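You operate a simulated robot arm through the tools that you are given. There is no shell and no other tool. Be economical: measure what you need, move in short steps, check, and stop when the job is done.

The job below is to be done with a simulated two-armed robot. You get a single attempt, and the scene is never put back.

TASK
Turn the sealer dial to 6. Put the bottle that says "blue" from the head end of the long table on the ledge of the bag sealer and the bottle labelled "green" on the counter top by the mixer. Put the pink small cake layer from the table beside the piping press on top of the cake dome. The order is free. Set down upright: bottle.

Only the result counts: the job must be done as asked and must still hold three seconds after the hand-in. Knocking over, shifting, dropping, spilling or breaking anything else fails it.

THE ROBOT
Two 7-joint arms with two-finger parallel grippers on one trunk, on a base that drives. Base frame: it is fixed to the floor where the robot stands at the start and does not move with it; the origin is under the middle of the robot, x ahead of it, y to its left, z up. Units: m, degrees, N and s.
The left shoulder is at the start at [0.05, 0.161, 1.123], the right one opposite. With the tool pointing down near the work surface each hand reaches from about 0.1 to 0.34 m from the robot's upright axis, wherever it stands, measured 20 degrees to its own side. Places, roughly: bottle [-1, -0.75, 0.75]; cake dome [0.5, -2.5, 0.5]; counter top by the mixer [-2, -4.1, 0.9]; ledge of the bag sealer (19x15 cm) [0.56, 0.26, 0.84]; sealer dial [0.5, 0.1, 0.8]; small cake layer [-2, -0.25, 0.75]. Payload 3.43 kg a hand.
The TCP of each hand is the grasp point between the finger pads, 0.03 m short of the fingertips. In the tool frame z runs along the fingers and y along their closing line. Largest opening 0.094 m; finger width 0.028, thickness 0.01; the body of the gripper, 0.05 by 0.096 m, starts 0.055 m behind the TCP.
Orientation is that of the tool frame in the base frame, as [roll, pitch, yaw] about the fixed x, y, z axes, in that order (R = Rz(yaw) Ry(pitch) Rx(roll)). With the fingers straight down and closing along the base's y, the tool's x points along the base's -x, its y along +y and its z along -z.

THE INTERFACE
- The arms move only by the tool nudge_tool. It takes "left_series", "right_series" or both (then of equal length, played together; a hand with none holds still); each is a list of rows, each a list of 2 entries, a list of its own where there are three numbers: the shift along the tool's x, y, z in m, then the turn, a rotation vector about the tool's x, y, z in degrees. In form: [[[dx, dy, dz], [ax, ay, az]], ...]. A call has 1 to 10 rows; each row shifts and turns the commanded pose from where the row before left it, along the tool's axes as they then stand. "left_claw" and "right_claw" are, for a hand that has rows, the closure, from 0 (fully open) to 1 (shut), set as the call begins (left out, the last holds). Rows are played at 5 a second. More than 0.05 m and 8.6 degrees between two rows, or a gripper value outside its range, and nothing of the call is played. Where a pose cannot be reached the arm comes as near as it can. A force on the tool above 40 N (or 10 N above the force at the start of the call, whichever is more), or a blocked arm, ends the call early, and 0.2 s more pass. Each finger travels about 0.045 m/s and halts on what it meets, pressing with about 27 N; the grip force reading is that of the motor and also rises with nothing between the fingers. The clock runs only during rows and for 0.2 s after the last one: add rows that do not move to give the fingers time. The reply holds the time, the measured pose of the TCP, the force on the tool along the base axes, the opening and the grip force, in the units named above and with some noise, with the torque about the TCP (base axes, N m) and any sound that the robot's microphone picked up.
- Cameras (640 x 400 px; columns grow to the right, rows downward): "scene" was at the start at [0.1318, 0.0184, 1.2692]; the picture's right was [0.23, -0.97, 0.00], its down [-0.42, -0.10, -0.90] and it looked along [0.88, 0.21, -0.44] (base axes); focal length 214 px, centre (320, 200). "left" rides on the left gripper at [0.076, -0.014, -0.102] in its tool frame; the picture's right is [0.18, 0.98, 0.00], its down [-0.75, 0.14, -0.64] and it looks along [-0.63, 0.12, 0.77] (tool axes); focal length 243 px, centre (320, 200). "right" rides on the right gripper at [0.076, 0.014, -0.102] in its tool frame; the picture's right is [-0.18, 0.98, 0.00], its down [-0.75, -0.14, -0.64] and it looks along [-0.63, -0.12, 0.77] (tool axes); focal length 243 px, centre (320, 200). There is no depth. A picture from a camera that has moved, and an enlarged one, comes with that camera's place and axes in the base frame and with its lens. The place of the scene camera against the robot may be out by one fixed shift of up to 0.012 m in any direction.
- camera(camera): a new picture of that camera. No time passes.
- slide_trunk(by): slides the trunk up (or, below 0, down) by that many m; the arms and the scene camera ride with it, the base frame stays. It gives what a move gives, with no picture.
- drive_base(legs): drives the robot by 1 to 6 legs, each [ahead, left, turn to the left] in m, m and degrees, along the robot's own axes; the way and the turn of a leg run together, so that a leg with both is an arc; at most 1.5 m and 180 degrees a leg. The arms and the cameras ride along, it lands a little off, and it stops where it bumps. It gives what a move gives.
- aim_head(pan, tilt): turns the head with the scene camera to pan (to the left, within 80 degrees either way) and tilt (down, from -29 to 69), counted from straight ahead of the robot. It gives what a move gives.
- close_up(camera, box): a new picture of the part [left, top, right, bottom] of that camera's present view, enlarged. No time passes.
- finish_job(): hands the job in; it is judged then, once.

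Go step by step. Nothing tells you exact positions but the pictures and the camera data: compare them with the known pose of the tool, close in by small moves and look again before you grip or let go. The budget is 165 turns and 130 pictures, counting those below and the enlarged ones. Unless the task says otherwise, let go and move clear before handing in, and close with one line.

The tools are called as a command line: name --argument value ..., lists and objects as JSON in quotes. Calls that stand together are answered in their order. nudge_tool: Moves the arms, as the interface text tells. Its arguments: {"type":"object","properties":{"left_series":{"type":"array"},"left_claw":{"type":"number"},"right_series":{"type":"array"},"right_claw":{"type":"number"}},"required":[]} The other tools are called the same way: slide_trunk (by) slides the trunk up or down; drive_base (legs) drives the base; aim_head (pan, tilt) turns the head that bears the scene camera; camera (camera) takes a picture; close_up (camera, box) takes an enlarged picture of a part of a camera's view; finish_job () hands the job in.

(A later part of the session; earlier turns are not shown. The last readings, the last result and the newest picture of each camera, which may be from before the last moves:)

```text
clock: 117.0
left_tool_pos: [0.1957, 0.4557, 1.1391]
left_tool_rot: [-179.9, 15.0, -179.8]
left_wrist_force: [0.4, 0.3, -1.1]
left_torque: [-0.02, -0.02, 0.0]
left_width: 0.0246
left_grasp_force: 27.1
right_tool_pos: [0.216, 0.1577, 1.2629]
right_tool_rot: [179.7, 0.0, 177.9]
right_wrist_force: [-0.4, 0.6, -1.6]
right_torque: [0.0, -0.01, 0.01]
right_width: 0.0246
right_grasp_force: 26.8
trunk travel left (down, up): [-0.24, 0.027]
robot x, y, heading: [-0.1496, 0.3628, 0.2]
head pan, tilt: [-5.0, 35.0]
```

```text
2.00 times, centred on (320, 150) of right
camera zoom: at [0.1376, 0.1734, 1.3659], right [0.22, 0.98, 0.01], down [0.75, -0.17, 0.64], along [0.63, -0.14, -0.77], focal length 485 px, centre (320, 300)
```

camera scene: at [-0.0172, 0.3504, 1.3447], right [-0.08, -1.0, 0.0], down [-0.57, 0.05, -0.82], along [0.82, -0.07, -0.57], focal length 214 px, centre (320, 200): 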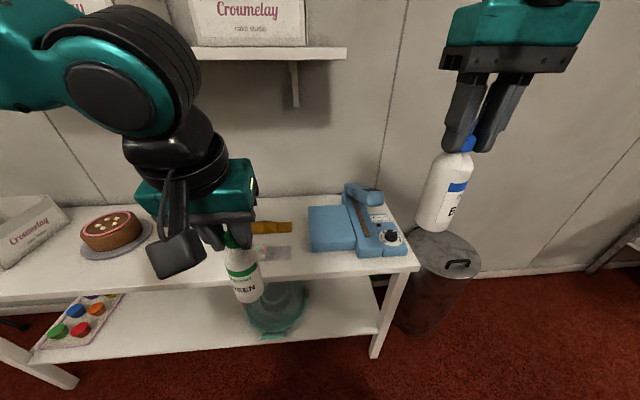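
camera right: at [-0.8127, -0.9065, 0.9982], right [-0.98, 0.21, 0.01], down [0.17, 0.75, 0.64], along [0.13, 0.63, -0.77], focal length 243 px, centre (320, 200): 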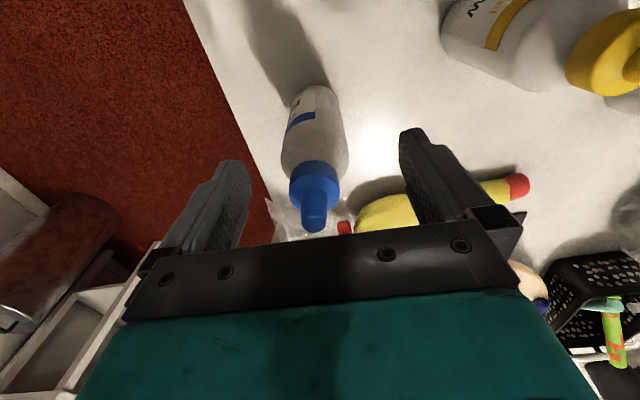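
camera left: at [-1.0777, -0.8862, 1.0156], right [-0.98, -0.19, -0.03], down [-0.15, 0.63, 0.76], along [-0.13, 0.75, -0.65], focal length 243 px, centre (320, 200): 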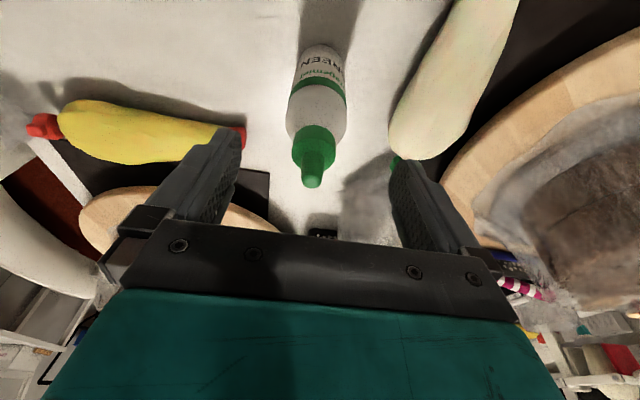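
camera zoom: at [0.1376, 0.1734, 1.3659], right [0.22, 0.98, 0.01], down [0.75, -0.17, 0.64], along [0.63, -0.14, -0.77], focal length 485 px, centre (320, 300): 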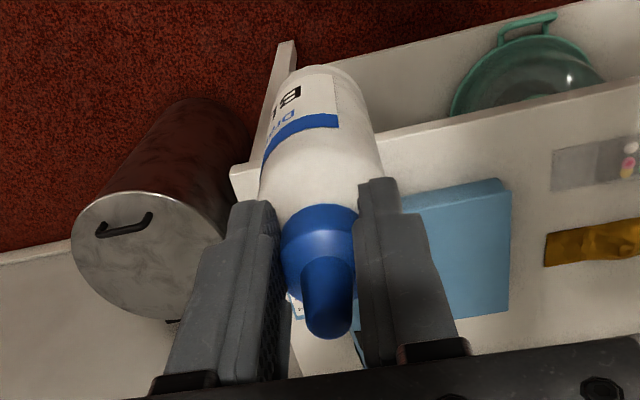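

The grip holds on the collar. Blue must be set down with the hand untilted, so for reach I'll stand sideways with the right side to the table: turn left 90°, back up, then swing the right hand out to the side.

drive_base --legs '[[0, 0, 90], [-0.2, 0, 0]]'

nudge_tool --right_series '[[[0.03, -0.026, 0], [0, 0, 5]], [[0.03, -0.026, 0], [0, 0, 5]], [[0.03, -0.026, 0], [0, 0, 5]], [[0.03, -0.026, 0], [0, 0, 5]], [[0.03, -0.026, 0], [0, 0, 5]], [[0.03, -0.026, 0], [0, 0, 5]], [[0, 0, 0], [0, 0, 0]]]'

aim_head --pan -70 --tilt 40

camera --camera "scene"

```text
clock: 122.4
left_tool_pos: [-0.2411, 0.5033, 1.1385]
left_tool_rot: [-179.9, 15.0, -89.7]
left_wrist_force: [-0.5, -0.6, -1.0]
left_torque: [0.01, -0.03, -0.04]
left_width: 0.0241
left_grasp_force: 26.7
right_tool_pos: [0.0552, 0.5234, 1.2635]
right_tool_rot: [179.7, 0.0, -92.1]
right_wrist_force: [0.3, -0.4, -1.2]
right_torque: [0.02, -0.01, 0.01]
right_width: 0.0247
right_grasp_force: 27.5
trunk travel left (down, up): [-0.24, 0.027]
robot x, y, heading: [-0.1455, 0.162, 90.2]
head pan, tilt: [-5.0, 35.0]
```

```text
clock: 124.0
left_tool_pos: [-0.2413, 0.5046, 1.1381]
left_tool_rot: [-179.9, 14.9, -89.8]
left_wrist_force: [0.4, 0.2, -1.5]
left_torque: [-0.01, 0.03, 0.01]
left_width: 0.0242
left_grasp_force: 26.6
right_tool_pos: [0.1273, 0.3263, 1.2501]
right_tool_rot: [179.6, -0.1, -122.3]
right_wrist_force: [-0.1, 0.6, 0.3]
right_torque: [-0.01, 0.02, 0.01]
right_width: 0.025
right_grasp_force: 26.9
right hand out of reach, approached as far as the arm can: row 5, 6
trunk travel left (down, up): [-0.24, 0.027]
robot x, y, heading: [-0.1467, 0.1587, 90.0]
head pan, tilt: [-5.0, 35.0]
```

```text
clock: 125.4
left_tool_pos: [-0.2413, 0.5047, 1.1391]
left_tool_rot: [-179.9, 15.0, -89.6]
left_wrist_force: [0.6, 0.1, -0.9]
left_torque: [-0.01, 0.03, -0.02]
left_width: 0.0241
left_grasp_force: 27.3
right_tool_pos: [0.1266, 0.3263, 1.2505]
right_tool_rot: [179.7, -0.2, -122.0]
right_wrist_force: [0.3, -0.6, -0.9]
right_torque: [-0.04, 0.0, 0.01]
right_width: 0.0244
right_grasp_force: 27.1
trunk travel left (down, up): [-0.24, 0.027]
robot x, y, heading: [-0.149, 0.1612, 90.1]
head pan, tilt: [-70.0, 40.0]
```

```text
70 pictures are left
camera scene: at [-0.0648, 0.2283, 1.3372], right [0.35, -0.94, 0.0], down [-0.6, -0.22, -0.77], along [0.72, 0.27, -0.64], focal length 214 px, centre (320, 200)
```

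scene: 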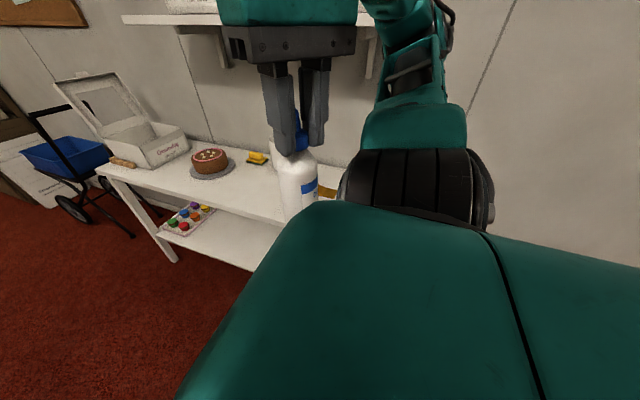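

The hand stalled close in at this height; I try extending it outward to the right, which should be an easier arm posture.

nudge_tool --right_series '[[[-0.0212, -0.034, 0.01], [0, 0, 0]], [[-0.0212, -0.034, 0.01], [0, 0, 0]], [[-0.0212, -0.034, 0.01], [0, 0, 0]], [[-0.0212, -0.034, 0.01], [0, 0, 0]], [[0, 0, 0], [0, 0, 0]]]'

```text
clock: 126.6
left_tool_pos: [-0.2414, 0.5039, 1.1381]
left_tool_rot: [-179.9, 15.1, -89.6]
left_wrist_force: [0.6, -0.7, -1.0]
left_torque: [-0.02, 0.04, 0.0]
left_width: 0.0241
left_grasp_force: 27.0
right_tool_pos: [0.166, 0.3808, 1.1853]
right_tool_rot: [179.8, -0.3, -122.2]
right_wrist_force: [-0.1, -0.3, -1.4]
right_torque: [0.01, -0.02, 0.02]
right_width: 0.0247
right_grasp_force: 26.5
right hand out of reach, approached as far as the arm can: row 1, 2, 3, 4
trunk travel left (down, up): [-0.24, 0.027]
robot x, y, heading: [-0.1454, 0.16, 90.3]
head pan, tilt: [-70.0, 40.0]
```

Sideways reach is no better; the hand works best ahead. New plan: set blue down on the free strip of table in front of the ledge, regrip it with the hand tilted 30° forward, then place it on the ledge. First bring the hand back ahead.

nudge_tool --right_series '[[[0, 0.036, 0], [0, 0, -5]], [[0, 0.036, 0], [0, 0, -5]], [[0, 0.036, 0], [0, 0, -5]], [[0, 0.036, 0], [0, 0, -5]], [[0, 0.036, 0], [0, 0, -5]], [[0, 0.036, 0], [0, 0, -5]], [[0, 0, 0], [0, 0, 0]]]'

drive_base --legs '[[0.23, 0, 0], [0, 0, -90.2]]'

aim_head --pan -10 --tilt 40

camera --camera "scene"

```text
clock: 128.2
left_tool_pos: [-0.2408, 0.5055, 1.1393]
left_tool_rot: [-179.8, 14.9, -89.7]
left_wrist_force: [-0.1, -0.4, -2.5]
left_torque: [-0.04, 0.01, 0.01]
left_width: 0.0239
left_grasp_force: 26.4
right_tool_pos: [-0.0326, 0.4517, 1.187]
right_tool_rot: [179.7, 0.0, -92.1]
right_wrist_force: [0.4, 0.8, -1.0]
right_torque: [-0.02, 0.01, -0.04]
right_width: 0.0245
right_grasp_force: 27.1
trunk travel left (down, up): [-0.24, 0.027]
robot x, y, heading: [-0.1485, 0.1622, 90.2]
head pan, tilt: [-70.0, 40.0]
```

```text
clock: 133.8
left_tool_pos: [0.1953, 0.4877, 1.139]
left_tool_rot: [-179.8, 14.9, -179.8]
left_wrist_force: [-0.9, 1.0, -1.5]
left_torque: [0.05, 0.02, -0.02]
left_width: 0.0241
left_grasp_force: 26.6
right_tool_pos: [0.1415, 0.2795, 1.1873]
right_tool_rot: [179.7, 0.0, 177.8]
right_wrist_force: [-0.1, 0.8, 0.3]
right_torque: [-0.02, 0.03, 0.02]
right_width: 0.0246
right_grasp_force: 26.6
trunk travel left (down, up): [-0.24, 0.027]
robot x, y, heading: [-0.1483, 0.3926, -0.0]
head pan, tilt: [-70.0, 40.0]
```

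```text
clock: 135.1
left_tool_pos: [0.1957, 0.4879, 1.1403]
left_tool_rot: [-179.9, 15.0, -179.9]
left_wrist_force: [-0.3, -0.5, -0.9]
left_torque: [0.03, 0.03, -0.01]
left_width: 0.0241
left_grasp_force: 26.9
right_tool_pos: [0.1424, 0.2793, 1.1871]
right_tool_rot: [179.6, 0.1, 177.8]
right_wrist_force: [-0.6, 0.9, -1.7]
right_torque: [0.0, 0.0, -0.03]
right_width: 0.0245
right_grasp_force: 26.9
trunk travel left (down, up): [-0.24, 0.027]
robot x, y, heading: [-0.151, 0.3965, 0.3]
head pan, tilt: [-10.0, 40.0]
```

```text
69 pictures are left
camera scene: at [-0.0218, 0.3759, 1.3372], right [-0.17, -0.99, 0.0], down [-0.63, 0.11, -0.77], along [0.75, -0.13, -0.64], focal length 214 px, centre (320, 200)
```

scene: 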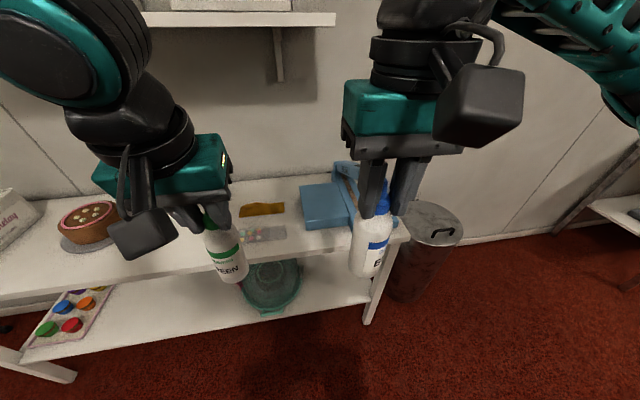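

Drive up to the table and close-up the area where the bottle would go.

drive_base --legs '[[0.215, 0, 0]]'

nudge_tool --right_series '[[[-0.025, -0.005, 0], [0, 0, 0]], [[-0.025, -0.005, 0], [0, 0, 0]], [[0, 0, 0.04], [0, 0, 0]], [[0, 0, 0.04], [0, 0, 0]], [[0, 0, 0], [0, 0, 0]]]'

camera --camera "scene"

```text
clock: 136.7
left_tool_pos: [0.4098, 0.4887, 1.1383]
left_tool_rot: [-179.9, 14.8, -179.8]
left_wrist_force: [0.4, -0.1, -1.9]
left_torque: [-0.01, 0.01, 0.0]
left_width: 0.0239
left_grasp_force: 27.2
right_tool_pos: [0.3557, 0.2796, 1.1857]
right_tool_rot: [179.7, 0.0, 177.8]
right_wrist_force: [0.0, -0.6, -1.6]
right_torque: [0.0, 0.02, 0.01]
right_width: 0.0245
right_grasp_force: 26.9
trunk travel left (down, up): [-0.24, 0.027]
robot x, y, heading: [0.0671, 0.3928, 0.1]
head pan, tilt: [-10.0, 40.0]
```

```text
clock: 137.9
left_tool_pos: [0.4078, 0.4869, 1.1377]
left_tool_rot: [-179.9, 15.0, -179.7]
left_wrist_force: [-0.1, 0.1, -1.4]
left_torque: [-0.01, 0.02, -0.01]
left_width: 0.0239
left_grasp_force: 27.0
right_tool_pos: [0.4067, 0.2667, 1.1063]
right_tool_rot: [179.7, 0.1, 177.8]
right_wrist_force: [1.0, 0.5, -1.0]
right_torque: [-0.02, -0.02, 0.02]
right_width: 0.0245
right_grasp_force: 27.5
trunk travel left (down, up): [-0.24, 0.027]
robot x, y, heading: [0.0636, 0.3926, 0.1]
head pan, tilt: [-10.0, 40.0]
```

```text
68 pictures are left
camera scene: at [0.1917, 0.3766, 1.3372], right [-0.17, -0.99, 0.0], down [-0.63, 0.11, -0.77], along [0.75, -0.13, -0.64], focal length 214 px, centre (320, 200)
```

scene: 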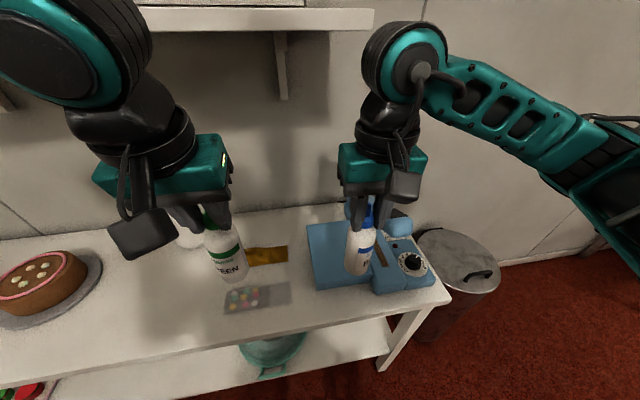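

Before regripping I test how far the untilted hand reaches over the ledge (bottle bottom is ~11 cm above it).

drive_base --legs '[[0.03, 0, 0]]'

nudge_tool --right_series '[[[-0.03, 0, 0.005], [0, 0, 0]], [[-0.03, 0, 0.005], [0, 0, 0]], [[-0.03, 0, 0.005], [0, 0, 0]], [[0, 0, 0], [0, 0, 0]]]'

```text
clock: 138.8
left_tool_pos: [0.4254, 0.4878, 1.1392]
left_tool_rot: [-179.9, 15.0, -179.8]
left_wrist_force: [-0.4, -0.6, -1.5]
left_torque: [0.03, 0.0, 0.0]
left_width: 0.0242
left_grasp_force: 27.4
right_tool_pos: [0.4222, 0.2681, 1.1081]
right_tool_rot: [179.7, 0.1, 177.8]
right_wrist_force: [-0.3, -0.2, -0.4]
right_torque: [0.01, 0.03, 0.0]
right_width: 0.0244
right_grasp_force: 27.1
trunk travel left (down, up): [-0.24, 0.027]
robot x, y, heading: [0.0834, 0.3941, 0.0]
head pan, tilt: [-10.0, 40.0]
stopped in leg 1: the robot was blocked; the commanded pose is now the measured one
```

```text
clock: 139.8
left_tool_pos: [0.426, 0.4871, 1.1381]
left_tool_rot: [-179.9, 15.1, -179.8]
left_wrist_force: [0.0, -0.8, -1.6]
left_torque: [0.02, -0.01, 0.01]
left_width: 0.0239
left_grasp_force: 27.1
right_tool_pos: [0.5133, 0.2639, 1.0926]
right_tool_rot: [179.7, 0.0, 177.8]
right_wrist_force: [-0.1, 0.8, -1.0]
right_torque: [-0.01, 0.0, 0.05]
right_width: 0.0242
right_grasp_force: 27.0
trunk travel left (down, up): [-0.24, 0.027]
robot x, y, heading: [0.0816, 0.3967, 0.1]
head pan, tilt: [-10.0, 40.0]
```

It reaches x=0.513 with no limit. I extend further towards the ledge centre.

nudge_tool --right_series '[[[-0.02, 0, 0.01], [0, 0, 0]], [[-0.02, 0, 0.01], [0, 0, 0]], [[0, 0, 0.0], [0, 0, 0]]]'

close_up --camera "scene" --box '[280, 130, 460, 310]'

camera --camera "right"

```text
clock: 140.6
left_tool_pos: [0.4255, 0.4875, 1.1391]
left_tool_rot: [-179.8, 15.0, -179.8]
left_wrist_force: [1.2, 0.1, -0.9]
left_torque: [-0.01, -0.02, -0.01]
left_width: 0.0238
left_grasp_force: 26.4
right_tool_pos: [0.555, 0.2639, 1.0718]
right_tool_rot: [179.7, 0.0, 177.9]
right_wrist_force: [-0.4, 0.6, -1.4]
right_torque: [0.01, 0.03, 0.0]
right_width: 0.0246
right_grasp_force: 27.1
trunk travel left (down, up): [-0.24, 0.027]
robot x, y, heading: [0.0823, 0.3921, -0.1]
head pan, tilt: [-10.0, 40.0]
```

```text
2.22 times, centred on (370, 220) of scene
camera zoom: at [0.2093, 0.3766, 1.3372], right [-0.17, -0.99, 0.0], down [-0.63, 0.11, -0.77], along [0.75, -0.13, -0.64], focal length 477 px, centre (209, 156)
```

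zoom: 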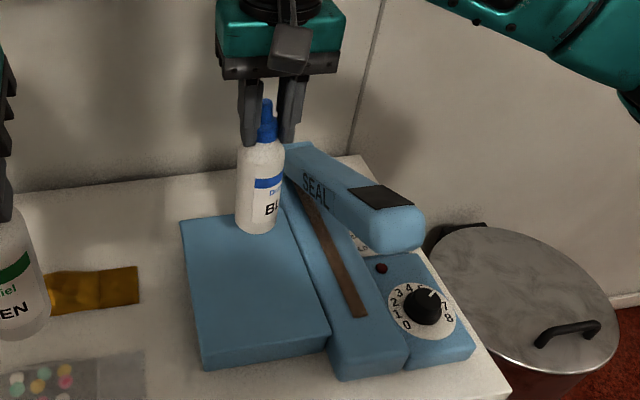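

```text
66 pictures are left
camera right: at [0.4772, 0.2791, 1.175], right [0.22, 0.98, 0.01], down [0.75, -0.17, 0.64], along [0.63, -0.14, -0.77], focal length 243 px, centre (320, 200)
```

right: 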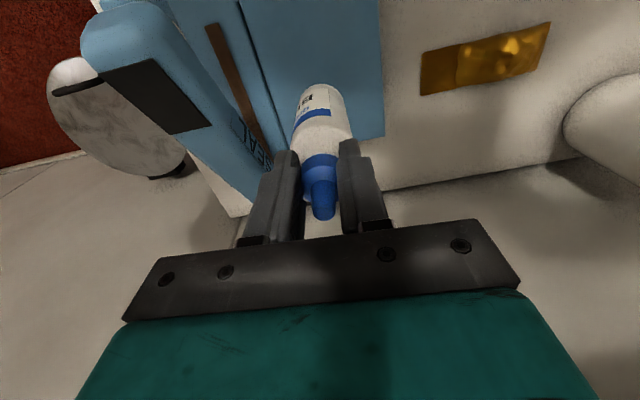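

The bottle hangs right above the ledge centre. I lower it gently.

nudge_tool --right_series '[[[0, 0, 0.02], [0, 0, 0]], [[0, 0, 0.02], [0, 0, 0]], [[0, 0, 0.02], [0, 0, 0]], [[0, 0, 0], [0, 0, 0]]]'

close_up --camera "scene" --box '[300, 160, 400, 290]'

```text
clock: 141.6
left_tool_pos: [0.4259, 0.4875, 1.1385]
left_tool_rot: [-179.8, 14.9, -179.8]
left_wrist_force: [1.1, -0.8, -1.3]
left_torque: [0.01, 0.01, 0.01]
left_width: 0.0239
left_grasp_force: 26.9
right_tool_pos: [0.5532, 0.2635, 1.0112]
right_tool_rot: [179.7, 0.1, 178.0]
right_wrist_force: [0.3, 0.8, -1.7]
right_torque: [-0.07, 0.02, 0.01]
right_width: 0.0246
right_grasp_force: 26.5
trunk travel left (down, up): [-0.24, 0.027]
robot x, y, heading: [0.0853, 0.3912, -0.1]
head pan, tilt: [-10.0, 40.0]
```

```text
3.08 times, centred on (350, 225) of scene
camera zoom: at [0.2093, 0.3766, 1.3372], right [-0.17, -0.99, 0.0], down [-0.63, 0.11, -0.77], along [0.75, -0.13, -0.64], focal length 660 px, centre (228, 123)
```

zoom: 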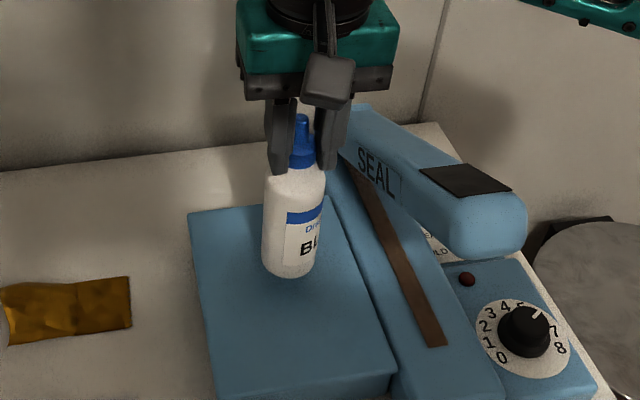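

Still a small gap. Lowering in small steps watching the force.

nudge_tool --right_series '[[[0, 0, 0.004], [0, 0, 0]], [[0, 0, 0.004], [0, 0, 0]], [[0, 0, 0.004], [0, 0, 0]], [[0, 0, 0], [0, 0, 0]]]'

nudge_tool --right_series '[[[0, 0, 0.003], [0, 0, 0]], [[0, 0, 0.003], [0, 0, 0]], [[0, 0, 0], [0, 0, 0]]]'

close_up --camera "scene" --box '[300, 160, 400, 290]'

```text
clock: 142.6
left_tool_pos: [0.4261, 0.4869, 1.1393]
left_tool_rot: [-179.8, 15.0, -179.8]
left_wrist_force: [0.1, -0.4, -0.7]
left_torque: [-0.01, 0.02, -0.01]
left_width: 0.0237
left_grasp_force: 27.2
right_tool_pos: [0.5538, 0.2638, 1.0007]
right_tool_rot: [179.8, 0.0, 177.7]
right_wrist_force: [-0.6, -0.1, -1.7]
right_torque: [0.04, 0.05, -0.01]
right_width: 0.0247
right_grasp_force: 27.0
trunk travel left (down, up): [-0.24, 0.027]
robot x, y, heading: [0.0795, 0.3961, 0.2]
head pan, tilt: [-10.0, 40.0]
```

```text
clock: 143.4
left_tool_pos: [0.4257, 0.4884, 1.139]
left_tool_rot: [-179.9, 15.0, -179.8]
left_wrist_force: [0.2, -0.2, -0.6]
left_torque: [0.02, 0.01, 0.04]
left_width: 0.0238
left_grasp_force: 27.4
right_tool_pos: [0.5538, 0.2642, 0.9939]
right_tool_rot: [179.7, 0.0, 177.8]
right_wrist_force: [-0.1, -0.3, -1.3]
right_torque: [0.0, 0.05, 0.0]
right_width: 0.0244
right_grasp_force: 26.9
trunk travel left (down, up): [-0.24, 0.027]
robot x, y, heading: [0.083, 0.3907, -0.2]
head pan, tilt: [-10.0, 40.0]
```

```text
3.08 times, centred on (350, 225) of scene
camera zoom: at [0.2094, 0.3766, 1.3372], right [-0.17, -0.99, 0.0], down [-0.63, 0.11, -0.77], along [0.75, -0.13, -0.64], focal length 660 px, centre (228, 123)
```

zoom: 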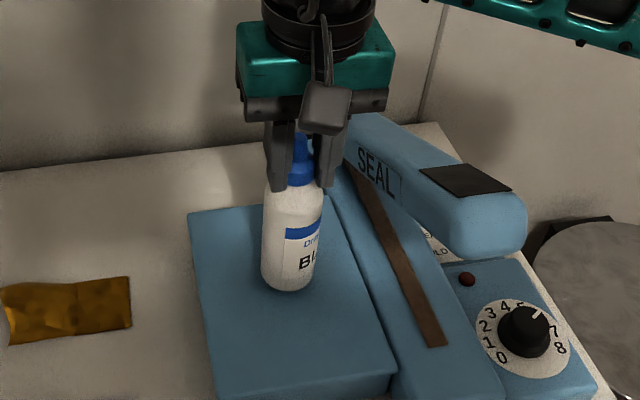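

No contact yet; continue in small steps.

nudge_tool --right_series '[[[0, 0, 0.003], [0, 0, 0]], [[0, 0, 0.003], [0, 0, 0]], [[0, 0, 0.003], [0, 0, 0]], [[0, 0, 0], [0, 0, 0]]]'

nudge_tool --right_series '[[[0, 0, 0.003], [0, 0, 0]], [[0, 0, 0.002], [0, 0, 0]], [[0, 0, 0], [0, 0, 0]]]'

nudge_tool --right_series '[[[0, 0, 0.002], [0, 0, 0]], [[0, 0, 0.002], [0, 0, 0]], [[0, 0, 0], [0, 0, 0]]]'

close_up --camera "scene" --box '[300, 160, 400, 290]'

```text
clock: 144.4
left_tool_pos: [0.4235, 0.4883, 1.1383]
left_tool_rot: [-179.9, 15.0, -179.8]
left_wrist_force: [-0.5, -0.9, -1.8]
left_torque: [-0.03, 0.02, 0.02]
left_width: 0.0237
left_grasp_force: 27.2
right_tool_pos: [0.5534, 0.2648, 0.9874]
right_tool_rot: [179.7, 0.2, 177.7]
right_wrist_force: [-2.4, -1.0, 8.8]
right_torque: [-0.14, 0.4, 0.02]
right_width: 0.0245
right_grasp_force: 27.3
trunk travel left (down, up): [-0.24, 0.027]
robot x, y, heading: [0.0824, 0.3924, 0.1]
head pan, tilt: [-10.0, 40.0]
```

```text
clock: 145.2
left_tool_pos: [0.4225, 0.4887, 1.1402]
left_tool_rot: [-179.8, 15.2, -179.8]
left_wrist_force: [0.0, 0.3, -1.7]
left_torque: [0.01, 0.03, 0.05]
left_width: 0.0238
left_grasp_force: 27.3
right_tool_pos: [0.553, 0.2646, 0.9875]
right_tool_rot: [179.4, 0.8, 177.7]
right_wrist_force: [-1.1, -4.5, 39.7]
right_torque: [-0.23, -0.2, -0.02]
right_width: 0.0243
right_grasp_force: 27.2
trunk travel left (down, up): [-0.24, 0.027]
robot x, y, heading: [0.0856, 0.3925, -0.1]
head pan, tilt: [-10.0, 40.0]
```

```text
clock: 146.0
left_tool_pos: [0.4231, 0.4881, 1.1413]
left_tool_rot: [-180.0, 15.2, -179.8]
left_wrist_force: [0.4, 0.3, -1.2]
left_torque: [0.01, 0.0, -0.02]
left_width: 0.0236
left_grasp_force: 27.3
right_tool_pos: [0.5523, 0.2643, 0.9831]
right_tool_rot: [179.4, 0.7, 177.7]
right_wrist_force: [-1.0, -5.9, 39.4]
right_torque: [-0.28, -0.42, -0.05]
right_width: 0.026
right_grasp_force: 27.6
trunk travel left (down, up): [-0.24, 0.027]
robot x, y, heading: [0.0814, 0.3916, 0.0]
head pan, tilt: [-10.0, 40.0]
```

```text
3.08 times, centred on (350, 225) of scene
camera zoom: at [0.2059, 0.3768, 1.3377], right [-0.17, -0.99, 0.0], down [-0.63, 0.11, -0.77], along [0.76, -0.13, -0.64], focal length 660 px, centre (228, 123)
```

zoom: 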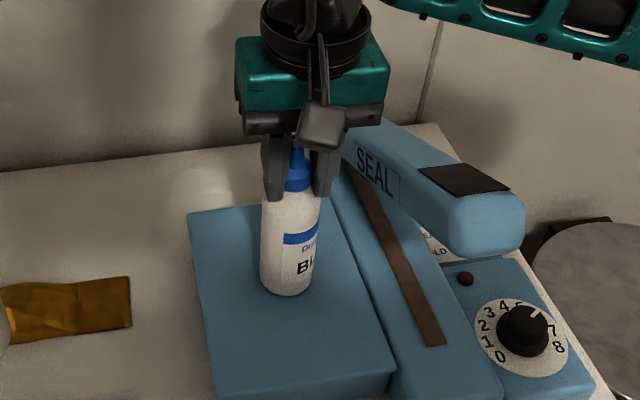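

Contact made (about 40 N). I relieve the press by 3 mm, then open.

nudge_tool --right_series '[[[0, 0, -0.0015], [0, 0, 0]], [[0, 0, -0.0015], [0, 0, 0]], [[0, 0, 0], [0, 0, 0]]]'

```text
clock: 146.8
left_tool_pos: [0.4239, 0.488, 1.1405]
left_tool_rot: [-179.9, 15.1, -179.7]
left_wrist_force: [-0.6, 0.3, -1.0]
left_torque: [0.0, 0.02, -0.02]
left_width: 0.0238
left_grasp_force: 27.1
right_tool_pos: [0.5535, 0.2635, 0.9832]
right_tool_rot: [179.5, 0.5, 177.8]
right_wrist_force: [3.8, -3.7, 26.0]
right_torque: [-0.15, -1.04, -0.11]
right_width: 0.0257
right_grasp_force: 26.9
trunk travel left (down, up): [-0.24, 0.027]
robot x, y, heading: [0.0835, 0.3958, 0.1]
head pan, tilt: [-10.0, 40.0]
```

nudge_tool --right_series '[[[0, 0, -0.0015], [0, 0, 0]], [[0, 0, -0.0008], [0, 0, 0]], [[0, 0, 0], [0, 0, 0]]]'

```text
clock: 147.6
left_tool_pos: [0.4249, 0.4878, 1.1394]
left_tool_rot: [-180.0, 15.1, -179.8]
left_wrist_force: [0.4, -0.8, -1.7]
left_torque: [-0.01, 0.04, -0.01]
left_width: 0.0238
left_grasp_force: 27.2
right_tool_pos: [0.5529, 0.2634, 0.9838]
right_tool_rot: [179.6, 0.2, 177.7]
right_wrist_force: [7.1, -1.5, 16.5]
right_torque: [-0.03, -0.97, -0.04]
right_width: 0.0259
right_grasp_force: 26.9
trunk travel left (down, up): [-0.24, 0.027]
robot x, y, heading: [0.082, 0.3915, -0.0]
head pan, tilt: [-10.0, 40.0]
```

Load down to 16 N; another 1.5 mm up with 1 mm forward, then open.

nudge_tool --right_series '[[[-0.001, 0, -0.001], [0, 0, 0]], [[-0.0005, 0, -0.0008], [0, 0, 0]], [[0, 0, 0], [0, 0, 0]]]'

nudge_tool --right_series '[[[0, 0, 0], [0, 0, 0]], [[0, 0, 0], [0, 0, 0]], [[0, 0, 0], [0, 0, 0]], [[0, 0, 0], [0, 0, 0]]]' --right_claw 0.3

close_up --camera "scene" --box '[300, 160, 400, 290]'

```text
clock: 148.4
left_tool_pos: [0.4248, 0.4885, 1.1398]
left_tool_rot: [-179.9, 15.0, -179.8]
left_wrist_force: [0.6, 0.6, -1.8]
left_torque: [0.01, 0.03, -0.02]
left_width: 0.0237
left_grasp_force: 27.2
right_tool_pos: [0.554, 0.2637, 0.9822]
right_tool_rot: [179.8, -0.1, 177.9]
right_wrist_force: [-0.3, 0.6, 8.4]
right_torque: [0.06, -0.15, 0.0]
right_width: 0.0256
right_grasp_force: 26.9
trunk travel left (down, up): [-0.24, 0.027]
robot x, y, heading: [0.0835, 0.3938, 0.2]
head pan, tilt: [-10.0, 40.0]
```

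```text
clock: 149.4
left_tool_pos: [0.4256, 0.4877, 1.139]
left_tool_rot: [-179.9, 15.0, -179.8]
left_wrist_force: [0.4, 0.4, -1.1]
left_torque: [0.0, 0.01, -0.02]
left_width: 0.024
left_grasp_force: 27.4
right_tool_pos: [0.5552, 0.2635, 0.9827]
right_tool_rot: [179.7, 0.0, 177.8]
right_wrist_force: [0.4, 0.0, 0.7]
right_torque: [-0.02, 0.02, -0.01]
right_width: 0.0658
right_grasp_force: 0.1
trunk travel left (down, up): [-0.24, 0.027]
robot x, y, heading: [0.0818, 0.397, 0.3]
head pan, tilt: [-10.0, 40.0]
```

```text
3.08 times, centred on (350, 225) of scene
camera zoom: at [0.2093, 0.3766, 1.3372], right [-0.17, -0.99, 0.0], down [-0.63, 0.11, -0.77], along [0.75, -0.13, -0.64], focal length 660 px, centre (228, 123)
```

zoom: 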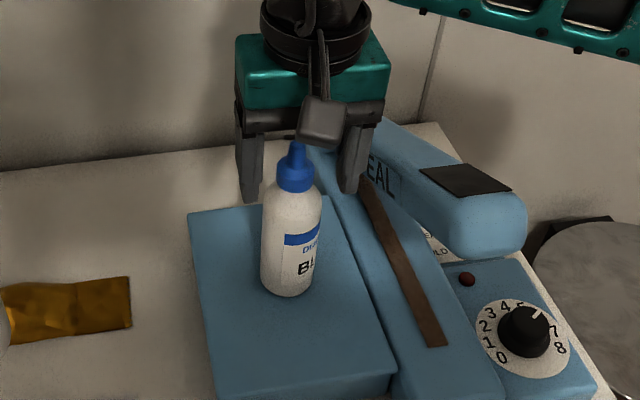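

Blue stands upright on the ledge. I lift the right hand straight up, retract and back off.

nudge_tool --right_series '[[[0, 0, -0.03], [0, 0, 0]], [[0, 0, -0.04], [0, 0, 0]], [[0, 0, -0.04], [0, 0, 0]], [[0, 0, -0.04], [0, 0, 0]], [[0.04, 0, -0.02], [0, 0, 0]], [[0.04, 0, 0], [0, 0, 0]], [[0.04, 0, 0], [0, 0, 0]], [[0.04, 0, 0], [0, 0, 0]], [[0.03, 0, 0], [0, 0, 0]]]'

drive_base --legs '[[-0.2, 0, 0]]'

camera --camera "scene"

```text
clock: 151.4
left_tool_pos: [0.4277, 0.4887, 1.1382]
left_tool_rot: [-179.8, 15.0, -179.8]
left_wrist_force: [0.3, 0.1, -2.2]
left_torque: [0.04, 0.07, 0.03]
left_width: 0.0235
left_grasp_force: 26.8
right_tool_pos: [0.3666, 0.2703, 1.1546]
right_tool_rot: [179.7, -0.2, 178.0]
right_wrist_force: [0.1, -0.6, -0.5]
right_torque: [0.01, 0.03, -0.02]
right_width: 0.0658
right_grasp_force: 0.1
trunk travel left (down, up): [-0.24, 0.027]
robot x, y, heading: [0.0827, 0.3942, 0.2]
head pan, tilt: [-10.0, 40.0]
```

```text
clock: 153.0
left_tool_pos: [0.2239, 0.489, 1.1401]
left_tool_rot: [-179.9, 15.0, -179.8]
left_wrist_force: [-0.5, 0.1, -0.2]
left_torque: [-0.01, 0.0, -0.01]
left_width: 0.0237
left_grasp_force: 26.8
right_tool_pos: [0.1643, 0.2692, 1.154]
right_tool_rot: [179.7, 0.2, 178.0]
right_wrist_force: [0.3, 0.2, 0.3]
right_torque: [-0.01, -0.02, 0.01]
right_width: 0.066
right_grasp_force: 0.1
trunk travel left (down, up): [-0.24, 0.027]
robot x, y, heading: [-0.1155, 0.3903, 0.2]
head pan, tilt: [-10.0, 40.0]
```

```text
61 pictures are left
camera scene: at [0.008, 0.3762, 1.3373], right [-0.17, -0.99, 0.0], down [-0.63, 0.11, -0.77], along [0.76, -0.13, -0.64], focal length 214 px, centre (320, 200)
```

scene: 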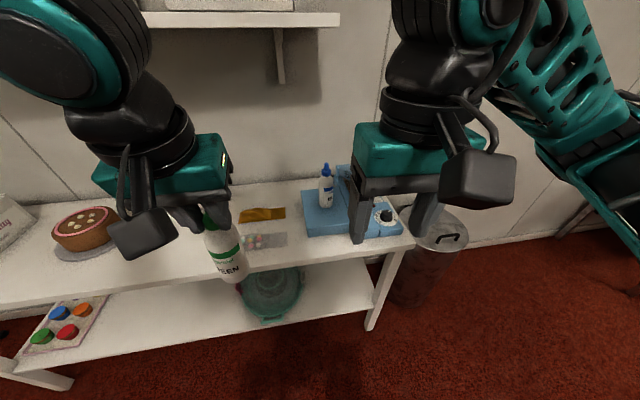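

Blue is placed. Next: drive with green down the room towards the kitchen and look for the mixer counter.

drive_base --legs '[[0, 0, -90.2], [1.5, 0, 0], [0.4, 0, 0]]'

aim_head --pan 0 --tilt 20

camera --camera "scene"

```text
clock: 166.4
left_tool_pos: [-0.0179, -1.8612, 1.1391]
left_tool_rot: [-179.8, 15.0, 90.1]
left_wrist_force: [-0.2, -0.4, -1.8]
left_torque: [0.07, 0.03, 0.0]
left_width: 0.023
left_grasp_force: 27.2
right_tool_pos: [-0.2348, -1.7987, 1.1533]
right_tool_rot: [179.8, -0.1, 88.0]
right_wrist_force: [-0.5, 0.0, -0.1]
right_torque: [0.05, 0.0, 0.01]
right_width: 0.0657
right_grasp_force: 0.1
trunk travel left (down, up): [-0.24, 0.027]
robot x, y, heading: [-0.1108, -1.5178, -90.1]
head pan, tilt: [-10.0, 40.0]
```

```text
clock: 167.2
left_tool_pos: [-0.0179, -1.86, 1.1388]
left_tool_rot: [-179.8, 15.1, 90.2]
left_wrist_force: [0.4, -0.7, -2.0]
left_torque: [0.04, 0.01, 0.01]
left_width: 0.0233
left_grasp_force: 26.9
right_tool_pos: [-0.2347, -1.7982, 1.1537]
right_tool_rot: [179.7, -0.1, 87.9]
right_wrist_force: [-0.2, 0.8, 0.1]
right_torque: [0.0, -0.01, 0.01]
right_width: 0.0657
right_grasp_force: 0.1
trunk travel left (down, up): [-0.24, 0.027]
robot x, y, heading: [-0.109, -1.5214, -89.8]
head pan, tilt: [0.0, 20.0]
```

```text
60 pictures are left
camera scene: at [-0.1085, -1.6532, 1.3685], right [-1.0, 0.0, 0.0], down [0.0, 0.34, -0.94], along [0.0, -0.94, -0.34], focal length 214 px, centre (320, 200)
```

scene: 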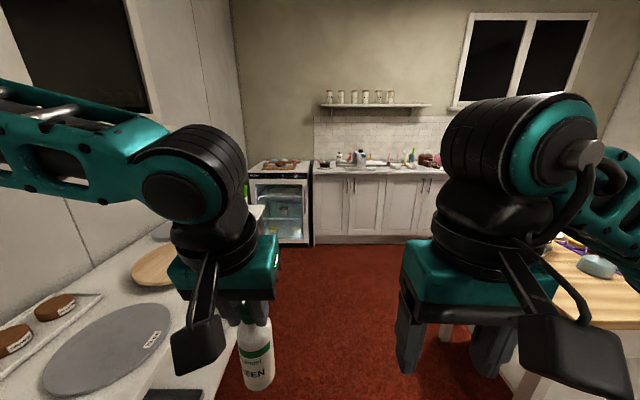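

I'm heading to the kitchen counter at y≈−3.9; the prep table lies to the right. I shift right to the middle of the corridor and check both the green grip and the way ahead.

drive_base --legs '[[0, -0.27, 0], [0.35, 0, 0]]'

aim_head --pan -35 --tilt 20

camera --camera "scene"

close_up --camera "left" --box '[200, 50, 440, 250]'

```text
clock: 172.0
left_tool_pos: [-0.2863, -2.209, 1.1388]
left_tool_rot: [-179.9, 15.0, 89.9]
left_wrist_force: [-0.1, -1.2, -1.7]
left_torque: [0.06, 0.0, 0.0]
left_width: 0.0233
left_grasp_force: 27.0
right_tool_pos: [-0.5044, -2.1484, 1.1534]
right_tool_rot: [179.7, 0.0, 87.7]
right_wrist_force: [0.6, 0.8, -0.2]
right_torque: [0.0, 0.04, -0.04]
right_width: 0.0657
right_grasp_force: 0.1
trunk travel left (down, up): [-0.24, 0.027]
robot x, y, heading: [-0.3784, -1.8601, -90.3]
head pan, tilt: [0.0, 20.0]
```

```text
clock: 173.0
left_tool_pos: [-0.2867, -2.2079, 1.1397]
left_tool_rot: [-180.0, 15.0, 90.0]
left_wrist_force: [0.0, 0.3, -0.5]
left_torque: [0.05, -0.01, 0.01]
left_width: 0.0229
left_grasp_force: 26.7
right_tool_pos: [-0.5041, -2.1471, 1.1543]
right_tool_rot: [179.7, 0.2, 87.7]
right_wrist_force: [0.0, -0.3, -1.1]
right_torque: [0.01, -0.03, 0.0]
right_width: 0.0657
right_grasp_force: 0.1
trunk travel left (down, up): [-0.24, 0.027]
robot x, y, heading: [-0.3781, -1.8654, -90.0]
head pan, tilt: [-35.0, 20.0]
```

```text
59 pictures are left
camera scene: at [-0.4304, -1.9846, 1.3686], right [-0.82, 0.57, 0.0], down [0.2, 0.28, -0.94], along [-0.54, -0.77, -0.34], focal length 214 px, centre (320, 200)
```

scene: 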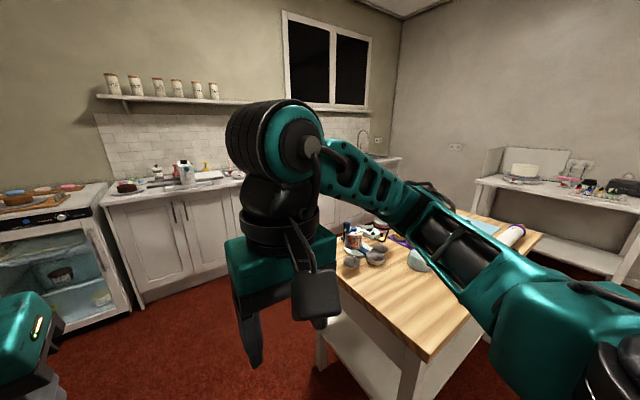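

```text
2.00 times, centred on (320, 150) of left
camera zoom: at [-0.2998, -2.1086, 1.2179], right [0.98, 0.18, -0.05], down [0.14, -0.56, 0.81], along [0.12, -0.81, -0.58], focal length 485 px, centre (320, 300)
```

zoom: 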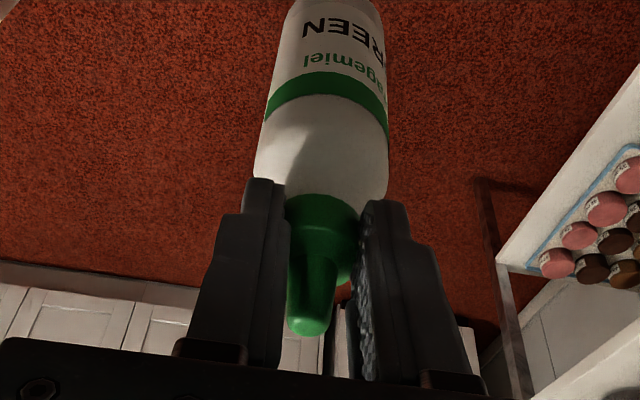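

The passage between prep table (y≥−2.65) and counter is wide. I drive there and strafe along to x≈−1.9.

drive_base --legs '[[1.4, 0, 0], [0, -1.45, 0]]'

aim_head --pan 0 --tilt 30

camera --camera "scene"

```text
clock: 192.5
left_tool_pos: [-1.7378, -3.6039, 1.1406]
left_tool_rot: [-179.9, 14.9, 89.9]
left_wrist_force: [0.8, -0.2, -2.4]
left_torque: [0.0, 0.02, 0.02]
left_width: 0.023
left_grasp_force: 27.3
right_tool_pos: [-1.955, -3.5427, 1.1542]
right_tool_rot: [179.7, 0.1, 87.7]
right_wrist_force: [0.5, 0.9, 0.4]
right_torque: [0.02, 0.0, 0.0]
right_width: 0.0659
right_grasp_force: 0.1
trunk travel left (down, up): [-0.24, 0.027]
robot x, y, heading: [-1.8308, -3.2628, -90.0]
head pan, tilt: [-35.0, 20.0]
```

```text
clock: 193.5
left_tool_pos: [-1.7358, -3.6053, 1.1388]
left_tool_rot: [-179.8, 15.0, 89.8]
left_wrist_force: [-0.3, -1.0, -1.8]
left_torque: [0.02, 0.02, 0.02]
left_width: 0.0225
left_grasp_force: 27.2
right_tool_pos: [-1.9555, -3.543, 1.154]
right_tool_rot: [179.8, 0.1, 87.6]
right_wrist_force: [-0.2, 0.4, -0.4]
right_torque: [-0.01, 0.01, -0.01]
right_width: 0.0658
right_grasp_force: 0.0
trunk travel left (down, up): [-0.24, 0.027]
robot x, y, heading: [-1.8297, -3.2597, -90.2]
head pan, tilt: [0.0, 30.0]
```

```text
57 pictures are left
camera scene: at [-1.8279, -3.3952, 1.3526], right [-1.0, 0.0, 0.0], down [0.0, 0.5, -0.87], along [0.0, -0.87, -0.5], focal length 214 px, centre (320, 200)
```

scene: 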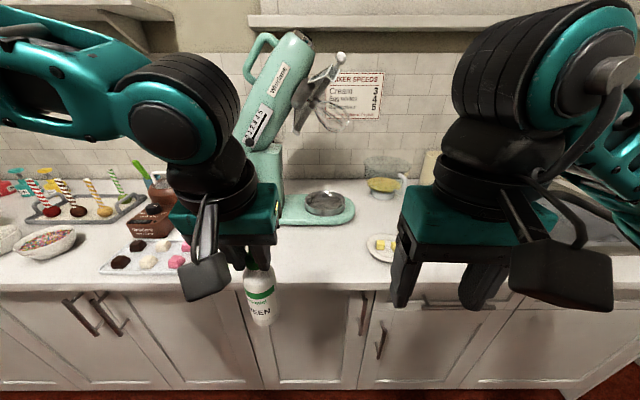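

The mixer is straight ahead; the counter in front and right of its base is free around [−1.91, −3.90]. I position the robot for the left hand.

drive_base --legs '[[0, -0.18, 0], [0.19, 0, 0]]'

aim_head --pan 10 --tilt 45

camera --camera "scene"

camera --camera "left"

```text
clock: 196.9
left_tool_pos: [-1.9189, -3.7945, 1.1385]
left_tool_rot: [-179.9, 15.0, 89.7]
left_wrist_force: [0.7, -0.2, -0.6]
left_torque: [0.02, -0.01, -0.01]
left_width: 0.0227
left_grasp_force: 27.0
right_tool_pos: [-2.1363, -3.7322, 1.152]
right_tool_rot: [179.7, 0.0, 87.5]
right_wrist_force: [-0.4, -0.3, -0.5]
right_torque: [0.03, 0.0, 0.0]
right_width: 0.0661
right_grasp_force: 0.1
trunk travel left (down, up): [-0.24, 0.027]
robot x, y, heading: [-2.0131, -3.449, -90.3]
head pan, tilt: [0.0, 30.0]
```

```text
clock: 197.6
left_tool_pos: [-1.9187, -3.7941, 1.1398]
left_tool_rot: [-179.9, 15.1, 89.7]
left_wrist_force: [0.3, 0.3, -1.8]
left_torque: [0.01, -0.01, 0.01]
left_width: 0.0227
left_grasp_force: 26.8
right_tool_pos: [-2.1376, -3.7308, 1.1532]
right_tool_rot: [179.8, 0.2, 87.5]
right_wrist_force: [-0.5, -0.3, 0.0]
right_torque: [0.01, 0.0, -0.01]
right_width: 0.0659
right_grasp_force: 0.0
trunk travel left (down, up): [-0.24, 0.027]
robot x, y, heading: [-2.0109, -3.4502, -90.4]
head pan, tilt: [10.0, 45.0]
```

```text
56 pictures are left
camera scene: at [-1.9945, -3.5738, 1.33], right [-0.99, -0.17, 0.0], down [-0.12, 0.7, -0.71], along [0.12, -0.7, -0.71], focal length 214 px, centre (320, 200)
```

scene: 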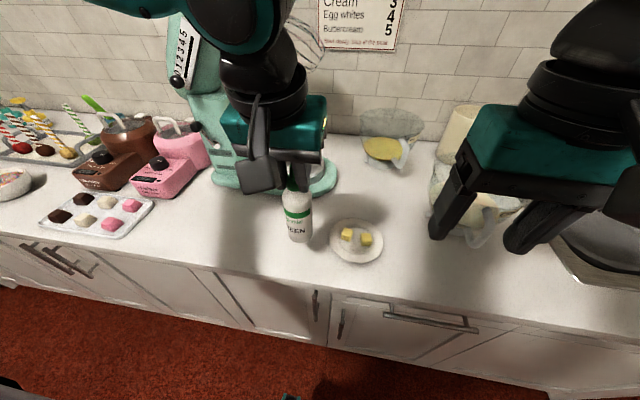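

```text
55 pictures are left
camera left: at [-1.9318, -3.6942, 1.2179], right [0.98, 0.17, -0.05], down [0.14, -0.56, 0.81], along [0.11, -0.81, -0.58], focal length 243 px, centre (320, 200)
```

left: 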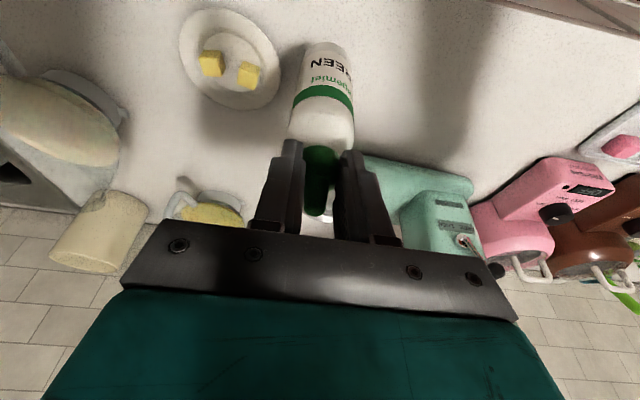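

The spot between mixer base and butter plate is free. I move the left hand 8.5 cm forward and start lowering.

nudge_tool --left_series '[[[-0.0274, 0.005, 0.0073], [0, 0, 0]], [[-0.0274, 0.005, 0.0073], [0, 0, 0]], [[-0.0274, 0.005, 0.0074], [0, 0, 0]], [[0.006, 0, 0.0225], [0, 0, 0]], [[0.006, 0, 0.0225], [0, 0, 0]], [[0, 0, 0], [0, 0, 0]]]'

close_up --camera "scene" --box '[210, 100, 410, 280]'

camera --camera "left"

```text
clock: 199.0
left_tool_pos: [-1.9041, -3.8793, 1.0931]
left_tool_rot: [-179.9, 15.0, 89.7]
left_wrist_force: [0.8, 0.9, -1.2]
left_torque: [0.03, 0.0, 0.01]
left_width: 0.0227
left_grasp_force: 26.8
right_tool_pos: [-2.1363, -3.7308, 1.1549]
right_tool_rot: [179.7, 0.1, 87.4]
right_wrist_force: [0.7, -1.3, 0.5]
right_torque: [0.0, -0.02, -0.01]
right_width: 0.0659
right_grasp_force: 0.1
trunk travel left (down, up): [-0.24, 0.027]
robot x, y, heading: [-2.011, -3.45, -90.4]
head pan, tilt: [10.0, 45.0]
```

```text
2.22 times, centred on (310, 190) of scene
camera zoom: at [-1.9945, -3.5736, 1.33], right [-0.99, -0.17, 0.0], down [-0.12, 0.7, -0.71], along [0.12, -0.7, -0.71], focal length 477 px, centre (342, 222)
```

zoom: 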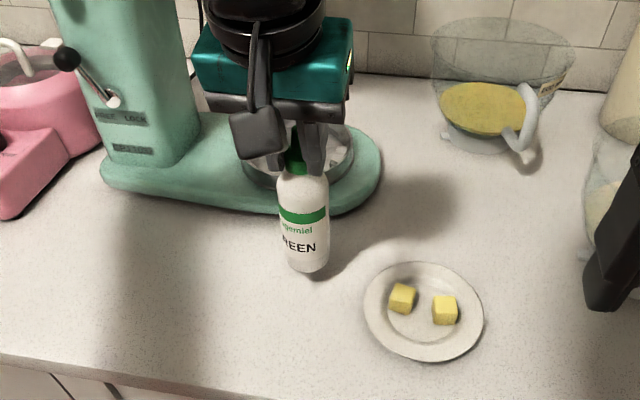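

```text
53 pictures are left
camera left: at [-1.9174, -3.7795, 1.1711], right [0.98, 0.17, -0.05], down [0.14, -0.56, 0.81], along [0.11, -0.81, -0.58], focal length 243 px, centre (320, 200)
```

left: 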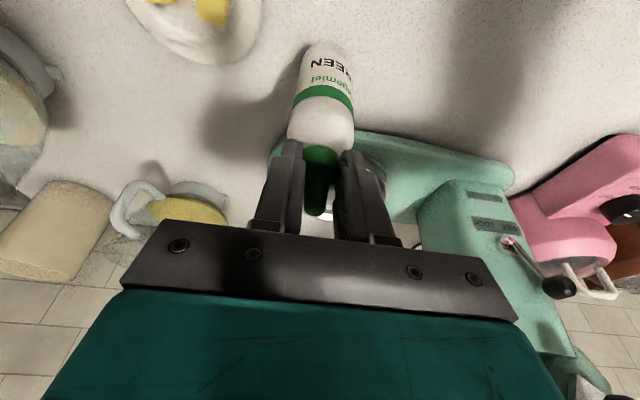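

The bottle will land clear of the mixer base and plate. Lowering until contact.

nudge_tool --left_series '[[[0.0039, 0, 0.0145], [0, 0, 0]], [[0.0039, 0, 0.0145], [0, 0, 0]], [[0, 0, 0], [0, 0, 0]]]'

nudge_tool --left_series '[[[0.0008, 0, 0.0029], [0, 0, 0]], [[0.0008, 0, 0.0029], [0, 0, 0]], [[0, 0, 0], [0, 0, 0]]]'

nudge_tool --left_series '[[[0.0008, 0, 0.0029], [0, 0, 0]], [[0, 0, 0], [0, 0, 0]]]'

```text
clock: 199.8
left_tool_pos: [-1.9028, -3.8799, 1.0612]
left_tool_rot: [-179.9, 15.0, 89.7]
left_wrist_force: [-1.0, -0.5, -1.4]
left_torque: [0.01, -0.01, 0.01]
left_width: 0.0227
left_grasp_force: 26.4
right_tool_pos: [-2.1361, -3.7307, 1.1533]
right_tool_rot: [179.7, 0.1, 87.4]
right_wrist_force: [0.3, -0.3, 0.4]
right_torque: [0.03, 0.0, -0.02]
right_width: 0.0658
right_grasp_force: 0.1
trunk travel left (down, up): [-0.24, 0.027]
robot x, y, heading: [-2.0147, -3.4513, -90.3]
head pan, tilt: [10.0, 45.0]
```

```text
clock: 200.6
left_tool_pos: [-1.9043, -3.8785, 1.0581]
left_tool_rot: [-179.8, 15.3, 89.8]
left_wrist_force: [2.8, 2.1, 17.7]
left_torque: [0.33, -0.19, -0.04]
left_width: 0.0227
left_grasp_force: 27.3
right_tool_pos: [-2.1352, -3.7299, 1.155]
right_tool_rot: [179.8, 0.2, 87.4]
right_wrist_force: [-0.5, -1.0, -0.5]
right_torque: [0.0, 0.01, 0.03]
right_width: 0.0659
right_grasp_force: 0.0
trunk travel left (down, up): [-0.24, 0.027]
robot x, y, heading: [-2.0099, -3.4499, -90.5]
head pan, tilt: [10.0, 45.0]
```

```text
clock: 201.4
left_tool_pos: [-1.9049, -3.8811, 1.0577]
left_tool_rot: [-179.5, 15.6, 89.8]
left_wrist_force: [2.5, 2.3, 13.0]
left_torque: [0.41, 0.06, -0.04]
left_width: 0.0227
left_grasp_force: 27.2
right_tool_pos: [-2.1357, -3.731, 1.1537]
right_tool_rot: [179.7, 0.1, 87.5]
right_wrist_force: [0.0, -0.7, -0.4]
right_torque: [-0.01, 0.02, 0.0]
right_width: 0.0659
right_grasp_force: 0.0
trunk travel left (down, up): [-0.24, 0.027]
robot x, y, heading: [-2.0097, -3.4514, -90.3]
head pan, tilt: [10.0, 45.0]
stopped in row 2 (left hand): the force on the tool passed its limit at 40 N (the readings are from after the stop); the commanded pose is now the measured one
```

Contact at TCP z≈1.058 with 13 N residual. Ease 1 mm, check upright, then open.

nudge_tool --left_series '[[[-0.0003, 0, -0.001], [0, 0, 0]], [[0, 0, 0], [0, 0, 0]]]'

close_up --camera "scene" --box '[230, 120, 390, 280]'

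```text
clock: 202.0
left_tool_pos: [-1.9043, -3.8811, 1.0575]
left_tool_rot: [-179.6, 15.7, 89.8]
left_wrist_force: [1.2, -0.5, 9.3]
left_torque: [-0.34, 0.07, 0.0]
left_width: 0.0226
left_grasp_force: 26.9
right_tool_pos: [-2.1353, -3.7309, 1.1545]
right_tool_rot: [179.8, 0.2, 87.5]
right_wrist_force: [0.1, -0.8, 0.3]
right_torque: [0.01, -0.01, -0.01]
right_width: 0.066
right_grasp_force: 0.0
trunk travel left (down, up): [-0.24, 0.027]
robot x, y, heading: [-2.0079, -3.4494, -90.1]
head pan, tilt: [10.0, 45.0]
```

```text
2.50 times, centred on (310, 200) of scene
camera zoom: at [-1.9944, -3.5731, 1.33], right [-0.99, -0.17, 0.0], down [-0.12, 0.7, -0.71], along [0.12, -0.7, -0.71], focal length 536 px, centre (345, 200)
```

zoom: 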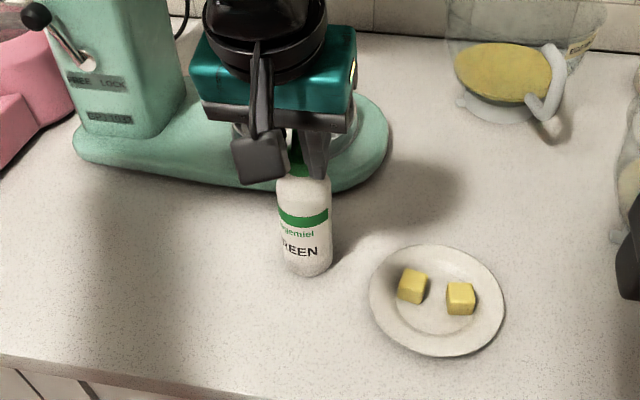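

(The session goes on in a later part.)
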